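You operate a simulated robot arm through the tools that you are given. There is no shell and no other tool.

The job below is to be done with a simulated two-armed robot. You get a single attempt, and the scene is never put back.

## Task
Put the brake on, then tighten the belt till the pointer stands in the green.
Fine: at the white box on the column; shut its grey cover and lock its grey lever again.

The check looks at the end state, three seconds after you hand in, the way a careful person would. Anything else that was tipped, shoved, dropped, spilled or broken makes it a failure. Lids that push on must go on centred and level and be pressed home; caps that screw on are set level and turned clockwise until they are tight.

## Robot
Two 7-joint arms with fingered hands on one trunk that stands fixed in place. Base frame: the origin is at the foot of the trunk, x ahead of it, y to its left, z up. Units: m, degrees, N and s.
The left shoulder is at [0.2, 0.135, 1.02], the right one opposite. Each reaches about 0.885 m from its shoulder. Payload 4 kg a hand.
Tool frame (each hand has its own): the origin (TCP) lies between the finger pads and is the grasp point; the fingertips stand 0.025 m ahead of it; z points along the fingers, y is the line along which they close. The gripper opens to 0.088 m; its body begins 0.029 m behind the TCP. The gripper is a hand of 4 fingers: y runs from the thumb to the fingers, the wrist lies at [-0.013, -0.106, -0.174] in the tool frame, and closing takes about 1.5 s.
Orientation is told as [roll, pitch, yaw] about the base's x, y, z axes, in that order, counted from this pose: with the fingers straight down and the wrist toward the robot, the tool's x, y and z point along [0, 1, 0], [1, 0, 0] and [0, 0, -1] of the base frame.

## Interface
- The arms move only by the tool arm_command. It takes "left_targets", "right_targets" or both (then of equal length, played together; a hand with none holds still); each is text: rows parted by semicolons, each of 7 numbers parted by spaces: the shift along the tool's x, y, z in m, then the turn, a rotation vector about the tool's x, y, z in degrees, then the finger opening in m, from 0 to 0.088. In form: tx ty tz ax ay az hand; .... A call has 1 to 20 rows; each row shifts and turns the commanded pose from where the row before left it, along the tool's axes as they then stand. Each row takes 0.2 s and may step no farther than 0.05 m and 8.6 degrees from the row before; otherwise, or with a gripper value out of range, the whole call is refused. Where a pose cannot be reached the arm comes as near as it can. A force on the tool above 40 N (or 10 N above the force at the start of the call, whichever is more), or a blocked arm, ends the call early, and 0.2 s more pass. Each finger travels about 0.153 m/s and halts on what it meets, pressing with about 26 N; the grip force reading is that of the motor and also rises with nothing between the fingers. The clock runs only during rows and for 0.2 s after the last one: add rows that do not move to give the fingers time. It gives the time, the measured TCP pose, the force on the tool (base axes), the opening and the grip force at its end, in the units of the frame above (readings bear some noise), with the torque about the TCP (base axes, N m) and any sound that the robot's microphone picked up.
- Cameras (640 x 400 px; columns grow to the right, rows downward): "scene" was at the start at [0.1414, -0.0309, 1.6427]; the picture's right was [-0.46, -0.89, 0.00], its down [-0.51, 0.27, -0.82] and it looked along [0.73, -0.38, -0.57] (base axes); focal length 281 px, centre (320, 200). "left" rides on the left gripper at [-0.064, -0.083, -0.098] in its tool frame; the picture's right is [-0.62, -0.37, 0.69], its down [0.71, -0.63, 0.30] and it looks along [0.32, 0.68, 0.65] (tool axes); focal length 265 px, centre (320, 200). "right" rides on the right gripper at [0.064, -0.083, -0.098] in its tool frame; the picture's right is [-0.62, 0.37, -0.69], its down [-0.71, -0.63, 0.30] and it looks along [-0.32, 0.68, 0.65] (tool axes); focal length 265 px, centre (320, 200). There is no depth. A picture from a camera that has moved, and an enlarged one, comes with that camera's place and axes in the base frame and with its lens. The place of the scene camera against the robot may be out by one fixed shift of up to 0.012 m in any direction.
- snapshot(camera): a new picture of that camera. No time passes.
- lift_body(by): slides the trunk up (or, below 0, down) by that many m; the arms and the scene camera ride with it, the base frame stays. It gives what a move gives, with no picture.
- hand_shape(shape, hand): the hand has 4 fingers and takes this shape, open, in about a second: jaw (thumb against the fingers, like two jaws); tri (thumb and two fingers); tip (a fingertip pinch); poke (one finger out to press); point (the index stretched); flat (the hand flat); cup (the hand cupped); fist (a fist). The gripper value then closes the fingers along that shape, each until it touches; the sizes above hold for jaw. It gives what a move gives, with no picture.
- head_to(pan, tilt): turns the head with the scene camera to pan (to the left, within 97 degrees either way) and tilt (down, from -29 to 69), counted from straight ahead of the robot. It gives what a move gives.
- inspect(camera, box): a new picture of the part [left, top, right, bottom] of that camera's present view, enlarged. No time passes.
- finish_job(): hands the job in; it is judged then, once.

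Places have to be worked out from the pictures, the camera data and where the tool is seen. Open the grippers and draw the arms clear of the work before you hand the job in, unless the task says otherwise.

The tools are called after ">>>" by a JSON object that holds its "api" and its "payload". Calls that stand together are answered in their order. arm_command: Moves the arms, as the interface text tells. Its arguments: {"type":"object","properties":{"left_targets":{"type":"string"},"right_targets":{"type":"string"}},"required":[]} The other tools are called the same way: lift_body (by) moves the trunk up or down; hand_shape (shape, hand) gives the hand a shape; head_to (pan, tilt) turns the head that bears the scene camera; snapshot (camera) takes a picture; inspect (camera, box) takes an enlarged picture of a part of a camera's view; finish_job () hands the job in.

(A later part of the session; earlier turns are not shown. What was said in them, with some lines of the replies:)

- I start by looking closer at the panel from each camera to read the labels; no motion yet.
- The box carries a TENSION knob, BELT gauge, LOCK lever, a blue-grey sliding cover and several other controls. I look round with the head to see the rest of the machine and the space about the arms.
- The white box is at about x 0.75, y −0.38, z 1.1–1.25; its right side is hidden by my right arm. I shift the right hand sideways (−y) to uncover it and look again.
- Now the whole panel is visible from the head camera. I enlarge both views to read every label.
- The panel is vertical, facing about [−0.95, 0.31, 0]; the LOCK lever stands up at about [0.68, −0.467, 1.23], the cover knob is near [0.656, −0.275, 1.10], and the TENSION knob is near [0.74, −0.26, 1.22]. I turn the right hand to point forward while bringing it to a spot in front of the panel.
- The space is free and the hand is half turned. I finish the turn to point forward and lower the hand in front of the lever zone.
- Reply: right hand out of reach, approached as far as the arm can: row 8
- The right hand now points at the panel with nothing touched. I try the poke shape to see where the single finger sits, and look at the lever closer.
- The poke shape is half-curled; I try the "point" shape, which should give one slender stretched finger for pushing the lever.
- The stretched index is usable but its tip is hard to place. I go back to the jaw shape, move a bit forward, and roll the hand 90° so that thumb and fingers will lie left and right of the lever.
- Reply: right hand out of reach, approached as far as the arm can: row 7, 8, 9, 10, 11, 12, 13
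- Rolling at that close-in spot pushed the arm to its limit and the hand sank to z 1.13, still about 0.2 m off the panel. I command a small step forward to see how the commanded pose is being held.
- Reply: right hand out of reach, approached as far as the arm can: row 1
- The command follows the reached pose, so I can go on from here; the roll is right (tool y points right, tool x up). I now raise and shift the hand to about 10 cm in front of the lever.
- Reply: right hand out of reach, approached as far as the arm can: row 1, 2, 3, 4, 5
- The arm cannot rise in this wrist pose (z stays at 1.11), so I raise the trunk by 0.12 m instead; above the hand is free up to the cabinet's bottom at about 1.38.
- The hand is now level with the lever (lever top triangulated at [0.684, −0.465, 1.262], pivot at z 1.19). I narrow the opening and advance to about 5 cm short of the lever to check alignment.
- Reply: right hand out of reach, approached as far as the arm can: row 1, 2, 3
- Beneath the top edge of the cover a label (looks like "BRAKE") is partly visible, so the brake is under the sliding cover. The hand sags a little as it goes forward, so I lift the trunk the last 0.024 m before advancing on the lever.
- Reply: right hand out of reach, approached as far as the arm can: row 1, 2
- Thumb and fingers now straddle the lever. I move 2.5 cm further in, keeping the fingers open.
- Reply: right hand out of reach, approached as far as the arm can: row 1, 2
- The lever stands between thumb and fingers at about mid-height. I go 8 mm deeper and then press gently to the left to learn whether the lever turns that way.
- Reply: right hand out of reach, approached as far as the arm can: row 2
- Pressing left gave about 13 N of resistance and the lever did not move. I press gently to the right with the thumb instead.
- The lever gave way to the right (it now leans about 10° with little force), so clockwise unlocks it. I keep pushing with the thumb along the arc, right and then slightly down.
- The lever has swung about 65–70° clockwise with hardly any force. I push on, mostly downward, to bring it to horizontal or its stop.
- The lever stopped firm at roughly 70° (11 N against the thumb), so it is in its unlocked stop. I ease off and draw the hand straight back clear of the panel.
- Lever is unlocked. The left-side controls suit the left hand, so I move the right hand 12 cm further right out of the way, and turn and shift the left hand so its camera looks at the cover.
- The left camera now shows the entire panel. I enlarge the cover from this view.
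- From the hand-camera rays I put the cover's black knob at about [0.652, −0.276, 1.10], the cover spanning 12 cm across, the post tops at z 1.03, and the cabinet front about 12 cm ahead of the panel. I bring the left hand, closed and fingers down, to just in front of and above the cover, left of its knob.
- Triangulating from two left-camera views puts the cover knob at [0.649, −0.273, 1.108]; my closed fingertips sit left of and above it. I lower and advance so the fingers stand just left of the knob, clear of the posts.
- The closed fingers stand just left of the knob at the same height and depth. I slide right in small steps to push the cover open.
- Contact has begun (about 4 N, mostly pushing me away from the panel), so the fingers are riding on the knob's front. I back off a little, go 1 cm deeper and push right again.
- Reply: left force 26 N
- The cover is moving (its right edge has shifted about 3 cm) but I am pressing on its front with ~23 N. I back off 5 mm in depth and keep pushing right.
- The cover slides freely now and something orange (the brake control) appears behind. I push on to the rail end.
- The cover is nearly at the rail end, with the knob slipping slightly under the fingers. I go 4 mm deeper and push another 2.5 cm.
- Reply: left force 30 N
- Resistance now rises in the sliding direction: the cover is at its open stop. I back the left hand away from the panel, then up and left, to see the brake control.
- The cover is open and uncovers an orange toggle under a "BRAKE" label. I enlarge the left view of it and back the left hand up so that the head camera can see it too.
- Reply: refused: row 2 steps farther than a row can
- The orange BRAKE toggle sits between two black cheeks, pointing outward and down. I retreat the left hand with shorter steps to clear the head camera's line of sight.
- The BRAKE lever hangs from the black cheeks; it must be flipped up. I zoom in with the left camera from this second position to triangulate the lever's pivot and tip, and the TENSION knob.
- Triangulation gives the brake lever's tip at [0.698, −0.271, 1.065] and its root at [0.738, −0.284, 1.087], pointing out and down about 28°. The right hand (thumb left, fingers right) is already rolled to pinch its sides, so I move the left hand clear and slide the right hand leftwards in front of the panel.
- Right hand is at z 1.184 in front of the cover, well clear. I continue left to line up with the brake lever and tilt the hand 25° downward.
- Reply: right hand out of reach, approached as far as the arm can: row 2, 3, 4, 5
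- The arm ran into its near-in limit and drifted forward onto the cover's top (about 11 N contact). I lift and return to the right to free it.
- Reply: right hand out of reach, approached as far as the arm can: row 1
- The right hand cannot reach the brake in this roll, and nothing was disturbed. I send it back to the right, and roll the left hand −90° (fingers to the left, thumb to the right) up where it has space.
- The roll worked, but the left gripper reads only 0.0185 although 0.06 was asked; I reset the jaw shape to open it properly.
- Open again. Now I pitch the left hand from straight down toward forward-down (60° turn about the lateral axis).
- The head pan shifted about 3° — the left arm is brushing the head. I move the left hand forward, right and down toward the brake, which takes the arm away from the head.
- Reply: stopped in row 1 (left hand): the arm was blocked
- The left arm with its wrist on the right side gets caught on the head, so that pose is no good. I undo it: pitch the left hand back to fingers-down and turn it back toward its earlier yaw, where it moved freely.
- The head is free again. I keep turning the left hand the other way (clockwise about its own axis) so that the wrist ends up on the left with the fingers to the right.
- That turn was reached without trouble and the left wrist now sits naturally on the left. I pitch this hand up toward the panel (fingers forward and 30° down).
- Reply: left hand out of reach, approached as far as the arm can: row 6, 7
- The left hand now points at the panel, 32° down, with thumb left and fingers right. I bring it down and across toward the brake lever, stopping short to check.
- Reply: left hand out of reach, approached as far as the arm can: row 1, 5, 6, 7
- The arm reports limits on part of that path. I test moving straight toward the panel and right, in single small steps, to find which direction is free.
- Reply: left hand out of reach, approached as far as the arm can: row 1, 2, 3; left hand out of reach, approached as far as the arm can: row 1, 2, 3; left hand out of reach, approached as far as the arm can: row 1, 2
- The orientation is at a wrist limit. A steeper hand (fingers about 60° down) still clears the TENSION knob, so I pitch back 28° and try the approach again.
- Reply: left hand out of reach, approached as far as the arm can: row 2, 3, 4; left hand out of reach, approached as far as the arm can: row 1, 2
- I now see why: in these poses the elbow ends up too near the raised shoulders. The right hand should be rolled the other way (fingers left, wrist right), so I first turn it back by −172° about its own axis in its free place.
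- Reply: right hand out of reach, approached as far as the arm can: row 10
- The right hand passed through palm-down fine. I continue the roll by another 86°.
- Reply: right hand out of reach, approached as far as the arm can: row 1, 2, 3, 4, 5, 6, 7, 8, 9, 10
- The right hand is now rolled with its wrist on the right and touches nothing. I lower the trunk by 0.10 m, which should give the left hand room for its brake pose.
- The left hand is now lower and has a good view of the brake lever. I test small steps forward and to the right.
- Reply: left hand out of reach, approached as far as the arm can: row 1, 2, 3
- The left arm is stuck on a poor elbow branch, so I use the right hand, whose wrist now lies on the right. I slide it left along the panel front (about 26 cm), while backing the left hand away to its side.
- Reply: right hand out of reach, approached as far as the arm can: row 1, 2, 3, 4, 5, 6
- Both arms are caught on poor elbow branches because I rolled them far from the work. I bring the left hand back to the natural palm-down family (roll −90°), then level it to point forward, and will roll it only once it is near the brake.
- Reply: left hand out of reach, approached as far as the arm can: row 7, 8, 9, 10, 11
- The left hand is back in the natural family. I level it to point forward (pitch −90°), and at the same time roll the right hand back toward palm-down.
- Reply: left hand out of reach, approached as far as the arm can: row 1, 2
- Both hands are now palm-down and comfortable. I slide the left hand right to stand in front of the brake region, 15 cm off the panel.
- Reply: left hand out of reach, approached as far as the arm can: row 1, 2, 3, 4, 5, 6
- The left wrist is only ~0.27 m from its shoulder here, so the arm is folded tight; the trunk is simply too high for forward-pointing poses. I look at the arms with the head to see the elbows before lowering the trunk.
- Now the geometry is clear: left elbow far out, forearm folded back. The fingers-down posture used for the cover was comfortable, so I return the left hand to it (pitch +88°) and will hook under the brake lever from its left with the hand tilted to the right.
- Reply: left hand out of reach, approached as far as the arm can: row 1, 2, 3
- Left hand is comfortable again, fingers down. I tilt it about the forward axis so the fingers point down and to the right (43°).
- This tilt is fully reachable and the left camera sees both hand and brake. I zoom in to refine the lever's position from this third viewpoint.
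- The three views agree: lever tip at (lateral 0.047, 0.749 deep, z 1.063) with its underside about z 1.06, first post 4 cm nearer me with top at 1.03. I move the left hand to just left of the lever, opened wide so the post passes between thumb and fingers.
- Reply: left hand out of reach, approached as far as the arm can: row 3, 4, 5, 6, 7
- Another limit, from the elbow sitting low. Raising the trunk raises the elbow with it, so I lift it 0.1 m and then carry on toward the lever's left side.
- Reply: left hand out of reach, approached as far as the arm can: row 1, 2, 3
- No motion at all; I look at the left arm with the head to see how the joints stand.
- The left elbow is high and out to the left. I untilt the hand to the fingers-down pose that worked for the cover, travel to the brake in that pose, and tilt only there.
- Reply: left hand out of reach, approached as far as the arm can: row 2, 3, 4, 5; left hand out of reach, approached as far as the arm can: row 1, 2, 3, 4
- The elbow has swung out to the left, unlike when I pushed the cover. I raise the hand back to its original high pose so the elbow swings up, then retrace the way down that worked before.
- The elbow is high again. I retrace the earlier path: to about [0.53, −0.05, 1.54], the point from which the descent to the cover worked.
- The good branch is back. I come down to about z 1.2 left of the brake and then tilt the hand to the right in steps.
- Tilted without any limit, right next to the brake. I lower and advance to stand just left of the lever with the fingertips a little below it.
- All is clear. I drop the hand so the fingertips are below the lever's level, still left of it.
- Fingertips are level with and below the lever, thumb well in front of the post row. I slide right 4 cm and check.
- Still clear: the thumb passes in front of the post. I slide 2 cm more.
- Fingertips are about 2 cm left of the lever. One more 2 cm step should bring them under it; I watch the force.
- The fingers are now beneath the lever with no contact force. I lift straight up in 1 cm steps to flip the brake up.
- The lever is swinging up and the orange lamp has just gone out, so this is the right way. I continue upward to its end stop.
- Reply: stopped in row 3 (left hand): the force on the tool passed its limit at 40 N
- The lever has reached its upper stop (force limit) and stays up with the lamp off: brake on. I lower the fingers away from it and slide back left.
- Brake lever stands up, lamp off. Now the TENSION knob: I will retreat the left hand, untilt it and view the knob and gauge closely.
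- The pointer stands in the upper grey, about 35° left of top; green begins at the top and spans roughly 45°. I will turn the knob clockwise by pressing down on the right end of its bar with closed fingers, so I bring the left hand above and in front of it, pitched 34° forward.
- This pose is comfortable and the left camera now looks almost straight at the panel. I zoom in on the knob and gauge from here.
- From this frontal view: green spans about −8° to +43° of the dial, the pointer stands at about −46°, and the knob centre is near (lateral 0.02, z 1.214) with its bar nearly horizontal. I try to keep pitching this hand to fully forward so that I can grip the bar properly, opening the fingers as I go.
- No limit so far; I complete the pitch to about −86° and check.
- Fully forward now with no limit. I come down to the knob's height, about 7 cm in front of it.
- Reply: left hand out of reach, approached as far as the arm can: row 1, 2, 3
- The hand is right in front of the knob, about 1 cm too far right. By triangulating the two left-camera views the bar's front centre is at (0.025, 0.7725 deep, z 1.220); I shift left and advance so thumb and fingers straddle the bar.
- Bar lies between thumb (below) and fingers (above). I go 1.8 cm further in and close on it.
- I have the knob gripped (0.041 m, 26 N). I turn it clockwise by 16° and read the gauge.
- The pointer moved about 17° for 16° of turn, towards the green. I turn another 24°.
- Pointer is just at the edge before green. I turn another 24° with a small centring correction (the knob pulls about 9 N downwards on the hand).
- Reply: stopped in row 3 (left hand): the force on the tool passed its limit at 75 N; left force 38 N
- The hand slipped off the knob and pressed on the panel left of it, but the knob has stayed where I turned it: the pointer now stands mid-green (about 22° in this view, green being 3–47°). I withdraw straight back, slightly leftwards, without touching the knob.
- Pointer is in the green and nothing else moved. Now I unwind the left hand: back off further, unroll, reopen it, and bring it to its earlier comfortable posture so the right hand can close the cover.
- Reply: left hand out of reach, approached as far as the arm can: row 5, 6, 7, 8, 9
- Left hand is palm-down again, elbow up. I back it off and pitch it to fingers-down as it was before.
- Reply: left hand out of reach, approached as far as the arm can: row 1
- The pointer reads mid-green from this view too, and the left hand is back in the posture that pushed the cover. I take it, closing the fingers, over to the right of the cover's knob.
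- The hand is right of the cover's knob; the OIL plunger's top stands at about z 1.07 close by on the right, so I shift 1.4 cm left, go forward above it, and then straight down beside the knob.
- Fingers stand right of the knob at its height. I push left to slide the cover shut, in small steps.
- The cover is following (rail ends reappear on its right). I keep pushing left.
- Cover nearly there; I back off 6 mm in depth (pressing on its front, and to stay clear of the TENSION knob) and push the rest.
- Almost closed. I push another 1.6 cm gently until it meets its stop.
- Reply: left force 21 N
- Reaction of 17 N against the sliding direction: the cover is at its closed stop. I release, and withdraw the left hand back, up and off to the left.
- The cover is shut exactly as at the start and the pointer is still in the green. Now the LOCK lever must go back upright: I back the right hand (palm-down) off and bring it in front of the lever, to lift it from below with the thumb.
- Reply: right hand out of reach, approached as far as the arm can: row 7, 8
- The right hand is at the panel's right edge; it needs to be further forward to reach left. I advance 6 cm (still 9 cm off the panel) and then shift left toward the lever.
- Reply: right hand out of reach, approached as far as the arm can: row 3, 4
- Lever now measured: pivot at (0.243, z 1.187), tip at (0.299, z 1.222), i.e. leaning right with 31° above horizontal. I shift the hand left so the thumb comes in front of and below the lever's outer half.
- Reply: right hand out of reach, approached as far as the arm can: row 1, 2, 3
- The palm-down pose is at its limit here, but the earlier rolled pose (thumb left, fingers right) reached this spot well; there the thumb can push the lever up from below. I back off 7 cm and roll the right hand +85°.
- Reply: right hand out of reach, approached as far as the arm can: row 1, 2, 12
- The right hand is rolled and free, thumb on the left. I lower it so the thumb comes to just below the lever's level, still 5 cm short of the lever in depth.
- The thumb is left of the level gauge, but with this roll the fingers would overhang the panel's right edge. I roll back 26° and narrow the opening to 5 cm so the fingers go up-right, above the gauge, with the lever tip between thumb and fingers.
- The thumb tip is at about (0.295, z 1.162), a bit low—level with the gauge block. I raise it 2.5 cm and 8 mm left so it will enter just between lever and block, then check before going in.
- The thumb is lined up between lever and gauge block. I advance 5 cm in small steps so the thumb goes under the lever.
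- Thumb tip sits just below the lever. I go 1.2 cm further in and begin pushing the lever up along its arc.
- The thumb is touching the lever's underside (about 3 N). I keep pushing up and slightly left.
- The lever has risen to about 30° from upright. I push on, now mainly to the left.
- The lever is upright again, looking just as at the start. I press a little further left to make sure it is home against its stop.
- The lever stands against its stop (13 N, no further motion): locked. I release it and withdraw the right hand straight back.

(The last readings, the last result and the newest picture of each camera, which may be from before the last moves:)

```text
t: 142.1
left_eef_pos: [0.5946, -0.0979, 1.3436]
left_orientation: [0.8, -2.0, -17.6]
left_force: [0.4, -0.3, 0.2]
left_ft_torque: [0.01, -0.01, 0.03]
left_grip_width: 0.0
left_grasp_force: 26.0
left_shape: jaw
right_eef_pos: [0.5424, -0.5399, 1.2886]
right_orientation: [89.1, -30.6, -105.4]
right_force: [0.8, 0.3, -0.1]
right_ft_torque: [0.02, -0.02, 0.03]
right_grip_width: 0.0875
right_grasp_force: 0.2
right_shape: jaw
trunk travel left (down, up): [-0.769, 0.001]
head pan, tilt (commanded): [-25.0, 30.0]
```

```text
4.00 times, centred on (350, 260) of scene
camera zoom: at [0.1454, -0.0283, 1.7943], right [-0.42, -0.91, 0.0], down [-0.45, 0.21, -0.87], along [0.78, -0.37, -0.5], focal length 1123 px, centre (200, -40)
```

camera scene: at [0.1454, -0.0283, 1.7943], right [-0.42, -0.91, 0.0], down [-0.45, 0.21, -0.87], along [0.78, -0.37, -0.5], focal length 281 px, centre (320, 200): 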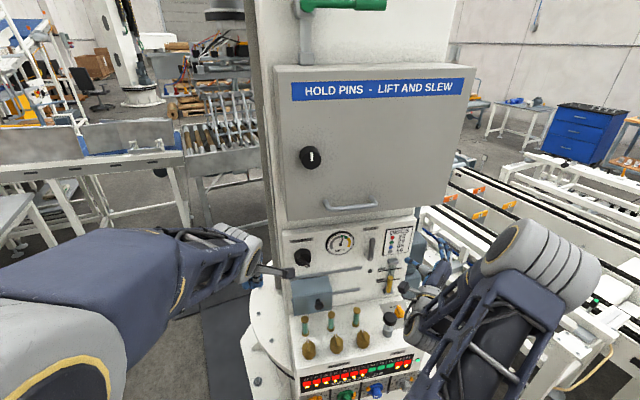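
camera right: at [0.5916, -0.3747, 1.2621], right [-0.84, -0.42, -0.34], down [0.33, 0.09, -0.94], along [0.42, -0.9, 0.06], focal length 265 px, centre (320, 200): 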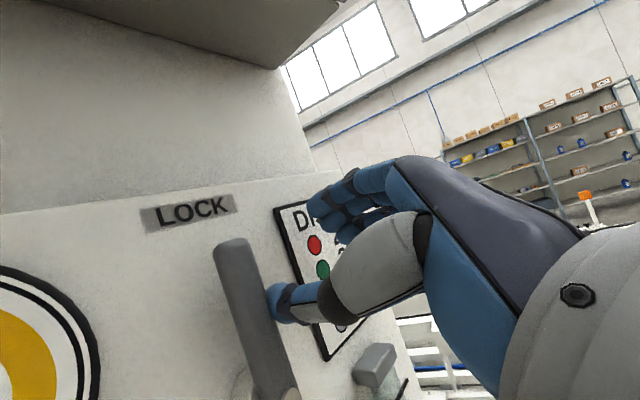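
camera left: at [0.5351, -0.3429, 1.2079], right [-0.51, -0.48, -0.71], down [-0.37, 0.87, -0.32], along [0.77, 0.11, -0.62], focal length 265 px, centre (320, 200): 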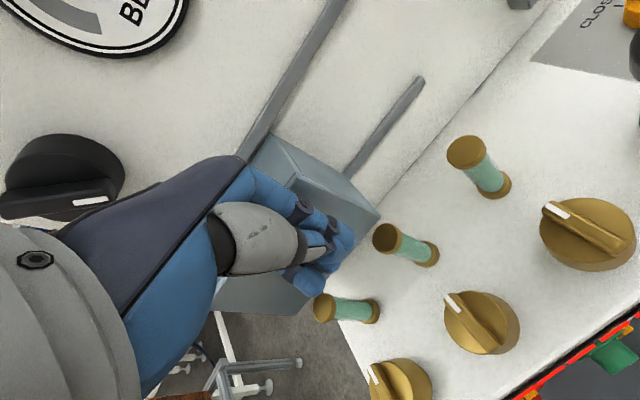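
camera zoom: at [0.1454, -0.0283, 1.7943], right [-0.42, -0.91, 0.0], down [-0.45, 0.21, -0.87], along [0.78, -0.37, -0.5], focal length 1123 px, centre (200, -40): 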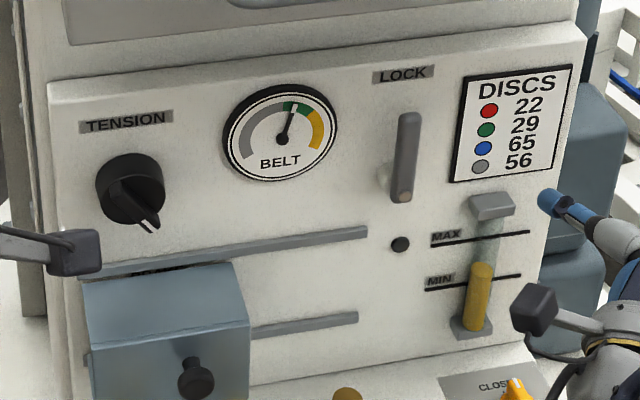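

Lever upright, cover shut, pointer in green, lamp off. I open the left hand, draw both arms clear, and then check everything closely.

>>> {"api": "hand_shape", "payload": {"shape": "jaw", "hand": "left"}}

>>> {"api": "arm_command", "payload": {"left_targets": "0.03 -0.01 -0.03 0 0 0 0.088; 0.03 -0.01 -0.03 0 0 0 0.088; 0.03 -0.01 -0.03 0 0 0 0.088; 0.03 0 -0.03 0 0 0 0.088", "right_targets": "0 0.035 -0.01 0 0 0 0.088; 0 0.035 -0.01 0 0 0 0.088; 0 0.035 0 0 0 0 0.088; 0 0.035 0 0 0 0 0.088"}}

>>> {"api": "snapshot", "payload": {"camera": "scene"}}

>>> {"api": "inspect", "payload": {"camera": "scene", "box": [280, 215, 380, 280]}}

>>> {"api": "inspect", "payload": {"camera": "scene", "box": [270, 270, 430, 390]}}

>>> {"api": "snapshot", "payload": {"camera": "left"}}

```text
t: 143.0
left_eef_pos: [0.5941, -0.0988, 1.3423]
left_orientation: [0.8, -2.0, -17.7]
left_force: [0.2, 0.5, 0.0]
left_ft_torque: [0.02, -0.01, 0.01]
left_grip_width: 0.0877
left_grasp_force: 0.0
left_shape: jaw
right_eef_pos: [0.5429, -0.5398, 1.2896]
right_orientation: [89.1, -30.5, -105.3]
right_force: [0.6, -0.1, -0.2]
right_ft_torque: [-0.01, 0.01, -0.03]
right_grip_width: 0.0875
right_grasp_force: 0.1
right_shape: jaw
trunk travel left (down, up): [-0.769, 0.001]
head pan, tilt (commanded): [-25.0, 30.0]
```

```text
t: 144.0
left_eef_pos: [0.5988, 0.0247, 1.4625]
left_orientation: [0.9, -2.0, -17.6]
left_force: [0.7, -0.9, -0.4]
left_ft_torque: [-0.01, -0.02, 0.02]
left_grip_width: 0.0877
left_grasp_force: 0.0
left_shape: jaw
right_eef_pos: [0.4906, -0.6524, 1.3629]
right_orientation: [89.0, -30.6, -105.2]
right_force: [-1.1, -0.5, -0.2]
right_ft_torque: [-0.02, -0.01, 0.02]
right_grip_width: 0.0877
right_grasp_force: 0.2
right_shape: jaw
trunk travel left (down, up): [-0.769, 0.001]
head pan, tilt (commanded): [-25.0, 30.0]
```

```text
taken
camera scene: at [0.1453, -0.0283, 1.7943], right [-0.42, -0.91, 0.0], down [-0.45, 0.21, -0.87], along [0.78, -0.37, -0.5], focal length 281 px, centre (320, 200)
```

scene: 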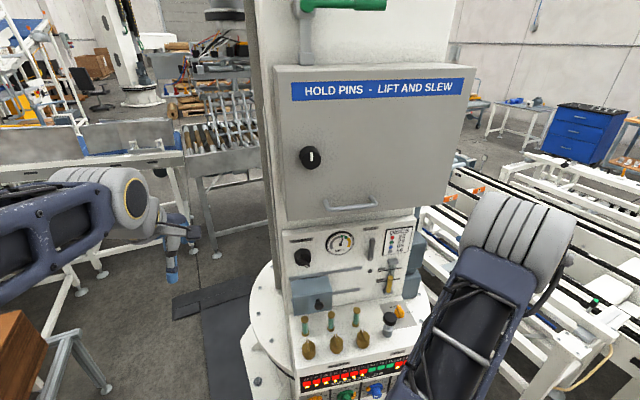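

```text
6.15 times, centred on (330, 248) of scene
camera zoom: at [0.1453, -0.0283, 1.7943], right [-0.42, -0.91, 0.0], down [-0.45, 0.21, -0.87], along [0.78, -0.37, -0.5], focal length 1727 px, centre (258, -92)
```

zoom: 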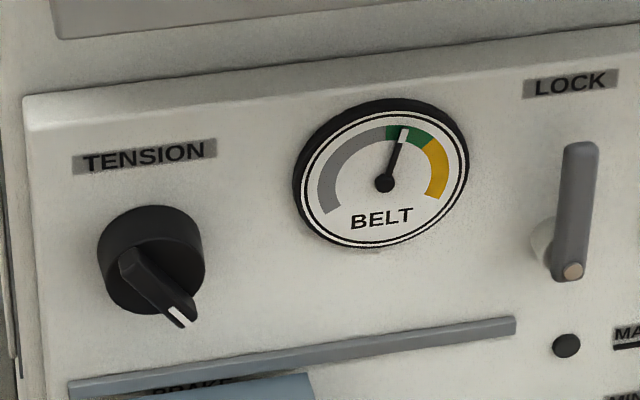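

```text
3.33 times, centred on (350, 330) of scene
camera zoom: at [0.1453, -0.0283, 1.7943], right [-0.42, -0.91, 0.0], down [-0.45, 0.21, -0.87], along [0.78, -0.37, -0.5], focal length 936 px, centre (220, -233)
```

zoom: 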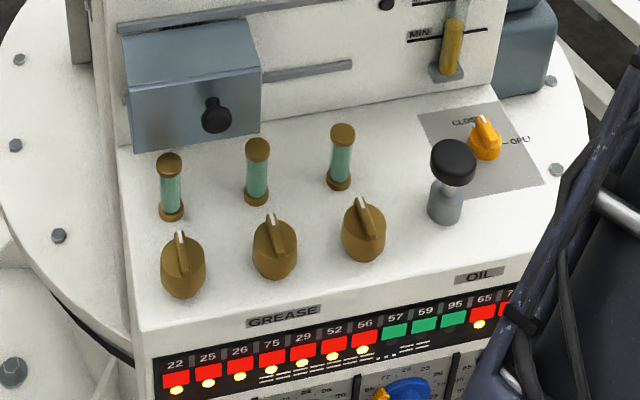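

```text
taken
camera left: at [0.4955, -0.0108, 1.5566], right [-0.51, -0.48, -0.71], down [-0.37, 0.87, -0.32], along [0.77, 0.1, -0.62], focal length 265 px, centre (320, 200)
```

left: 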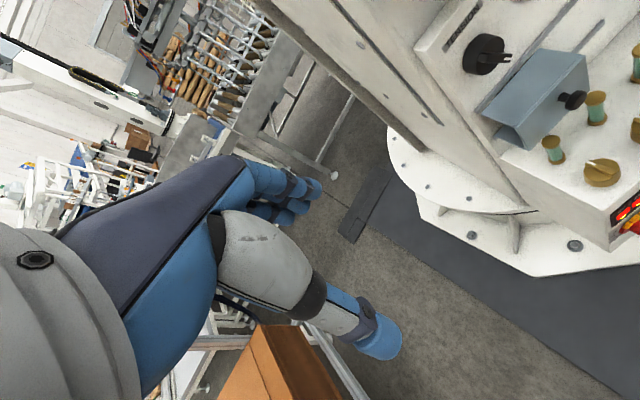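

All controls look right. As a last check I take the very same zoom as at t = 19.2 to compare the lever's and cover's position with the locked/closed start.

>>> {"api": "inspect", "payload": {"camera": "scene", "box": [270, 230, 370, 310]}}

>>> {"api": "inspect", "payload": {"camera": "scene", "box": [340, 210, 440, 290]}}

```text
5.00 times, centred on (320, 270) of scene
camera zoom: at [0.1453, -0.0283, 1.7943], right [-0.42, -0.91, 0.0], down [-0.45, 0.21, -0.87], along [0.78, -0.37, -0.5], focal length 1404 px, centre (320, -150)
```

zoom: 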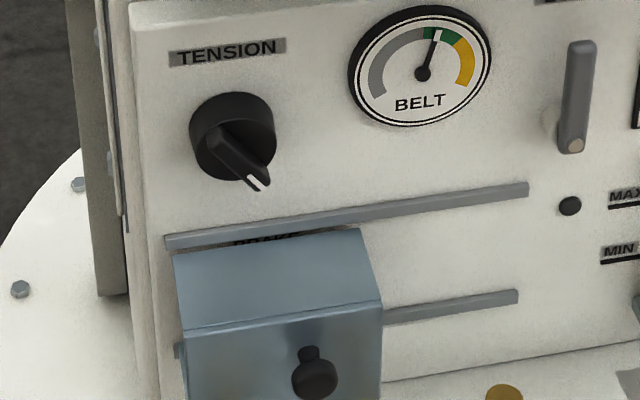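

```text
5.00 times, centred on (390, 250) of scene
camera zoom: at [0.1453, -0.0283, 1.7943], right [-0.42, -0.91, 0.0], down [-0.45, 0.21, -0.87], along [0.78, -0.37, -0.5], focal length 1404 px, centre (-30, -50)
```

zoom: 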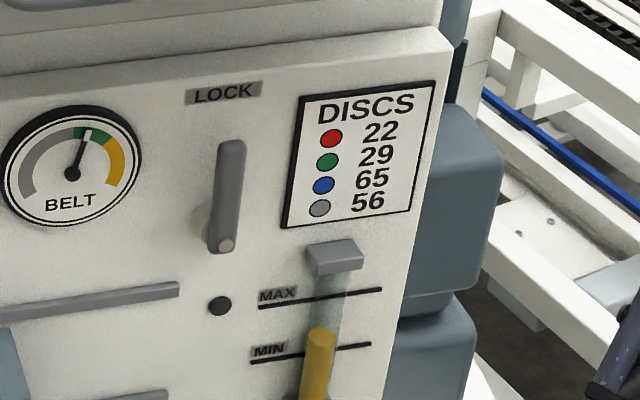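

The lever, cover and cover knob sit at exactly the same pixels as at the locked, closed start. The pointer is well inside the green, the brake lamp is off, both hands are open and the arms are clear. I hand the job in.

>>> {"api": "finish_job", "payload": {}}

```text
The job is handed in.
```

I put the brake on and tightened the belt. The pointer now stands in the green. The grey cover is shut and the grey lever is locked again, and I have handed the job in.

- **Brake:** the orange lever under the cover is flipped up to its stop. The orange lamp beside it went out as the lever came up.
- **Tension:** I turned the TENSION knob clockwise until the pointer moved from the grey to roughly the middle of the green. It stayed there while I shut the cover and locked the lever.
- **Cover and lever:** both stopped firmly when pushed home, and they match the camera view from the start.

**Rough contacts:**
- My left hand slipped off the TENSION knob and hit the force limit pressing on the panel beside it (75 N).
- One hand rested briefly on top of the cover.
- The left arm brushed the robot's head once, turning it a few degrees. It has gone back to where it was.

I saw no damage or anything moved out of place afterwards. Both hands are open and the arms are clear of the machine.
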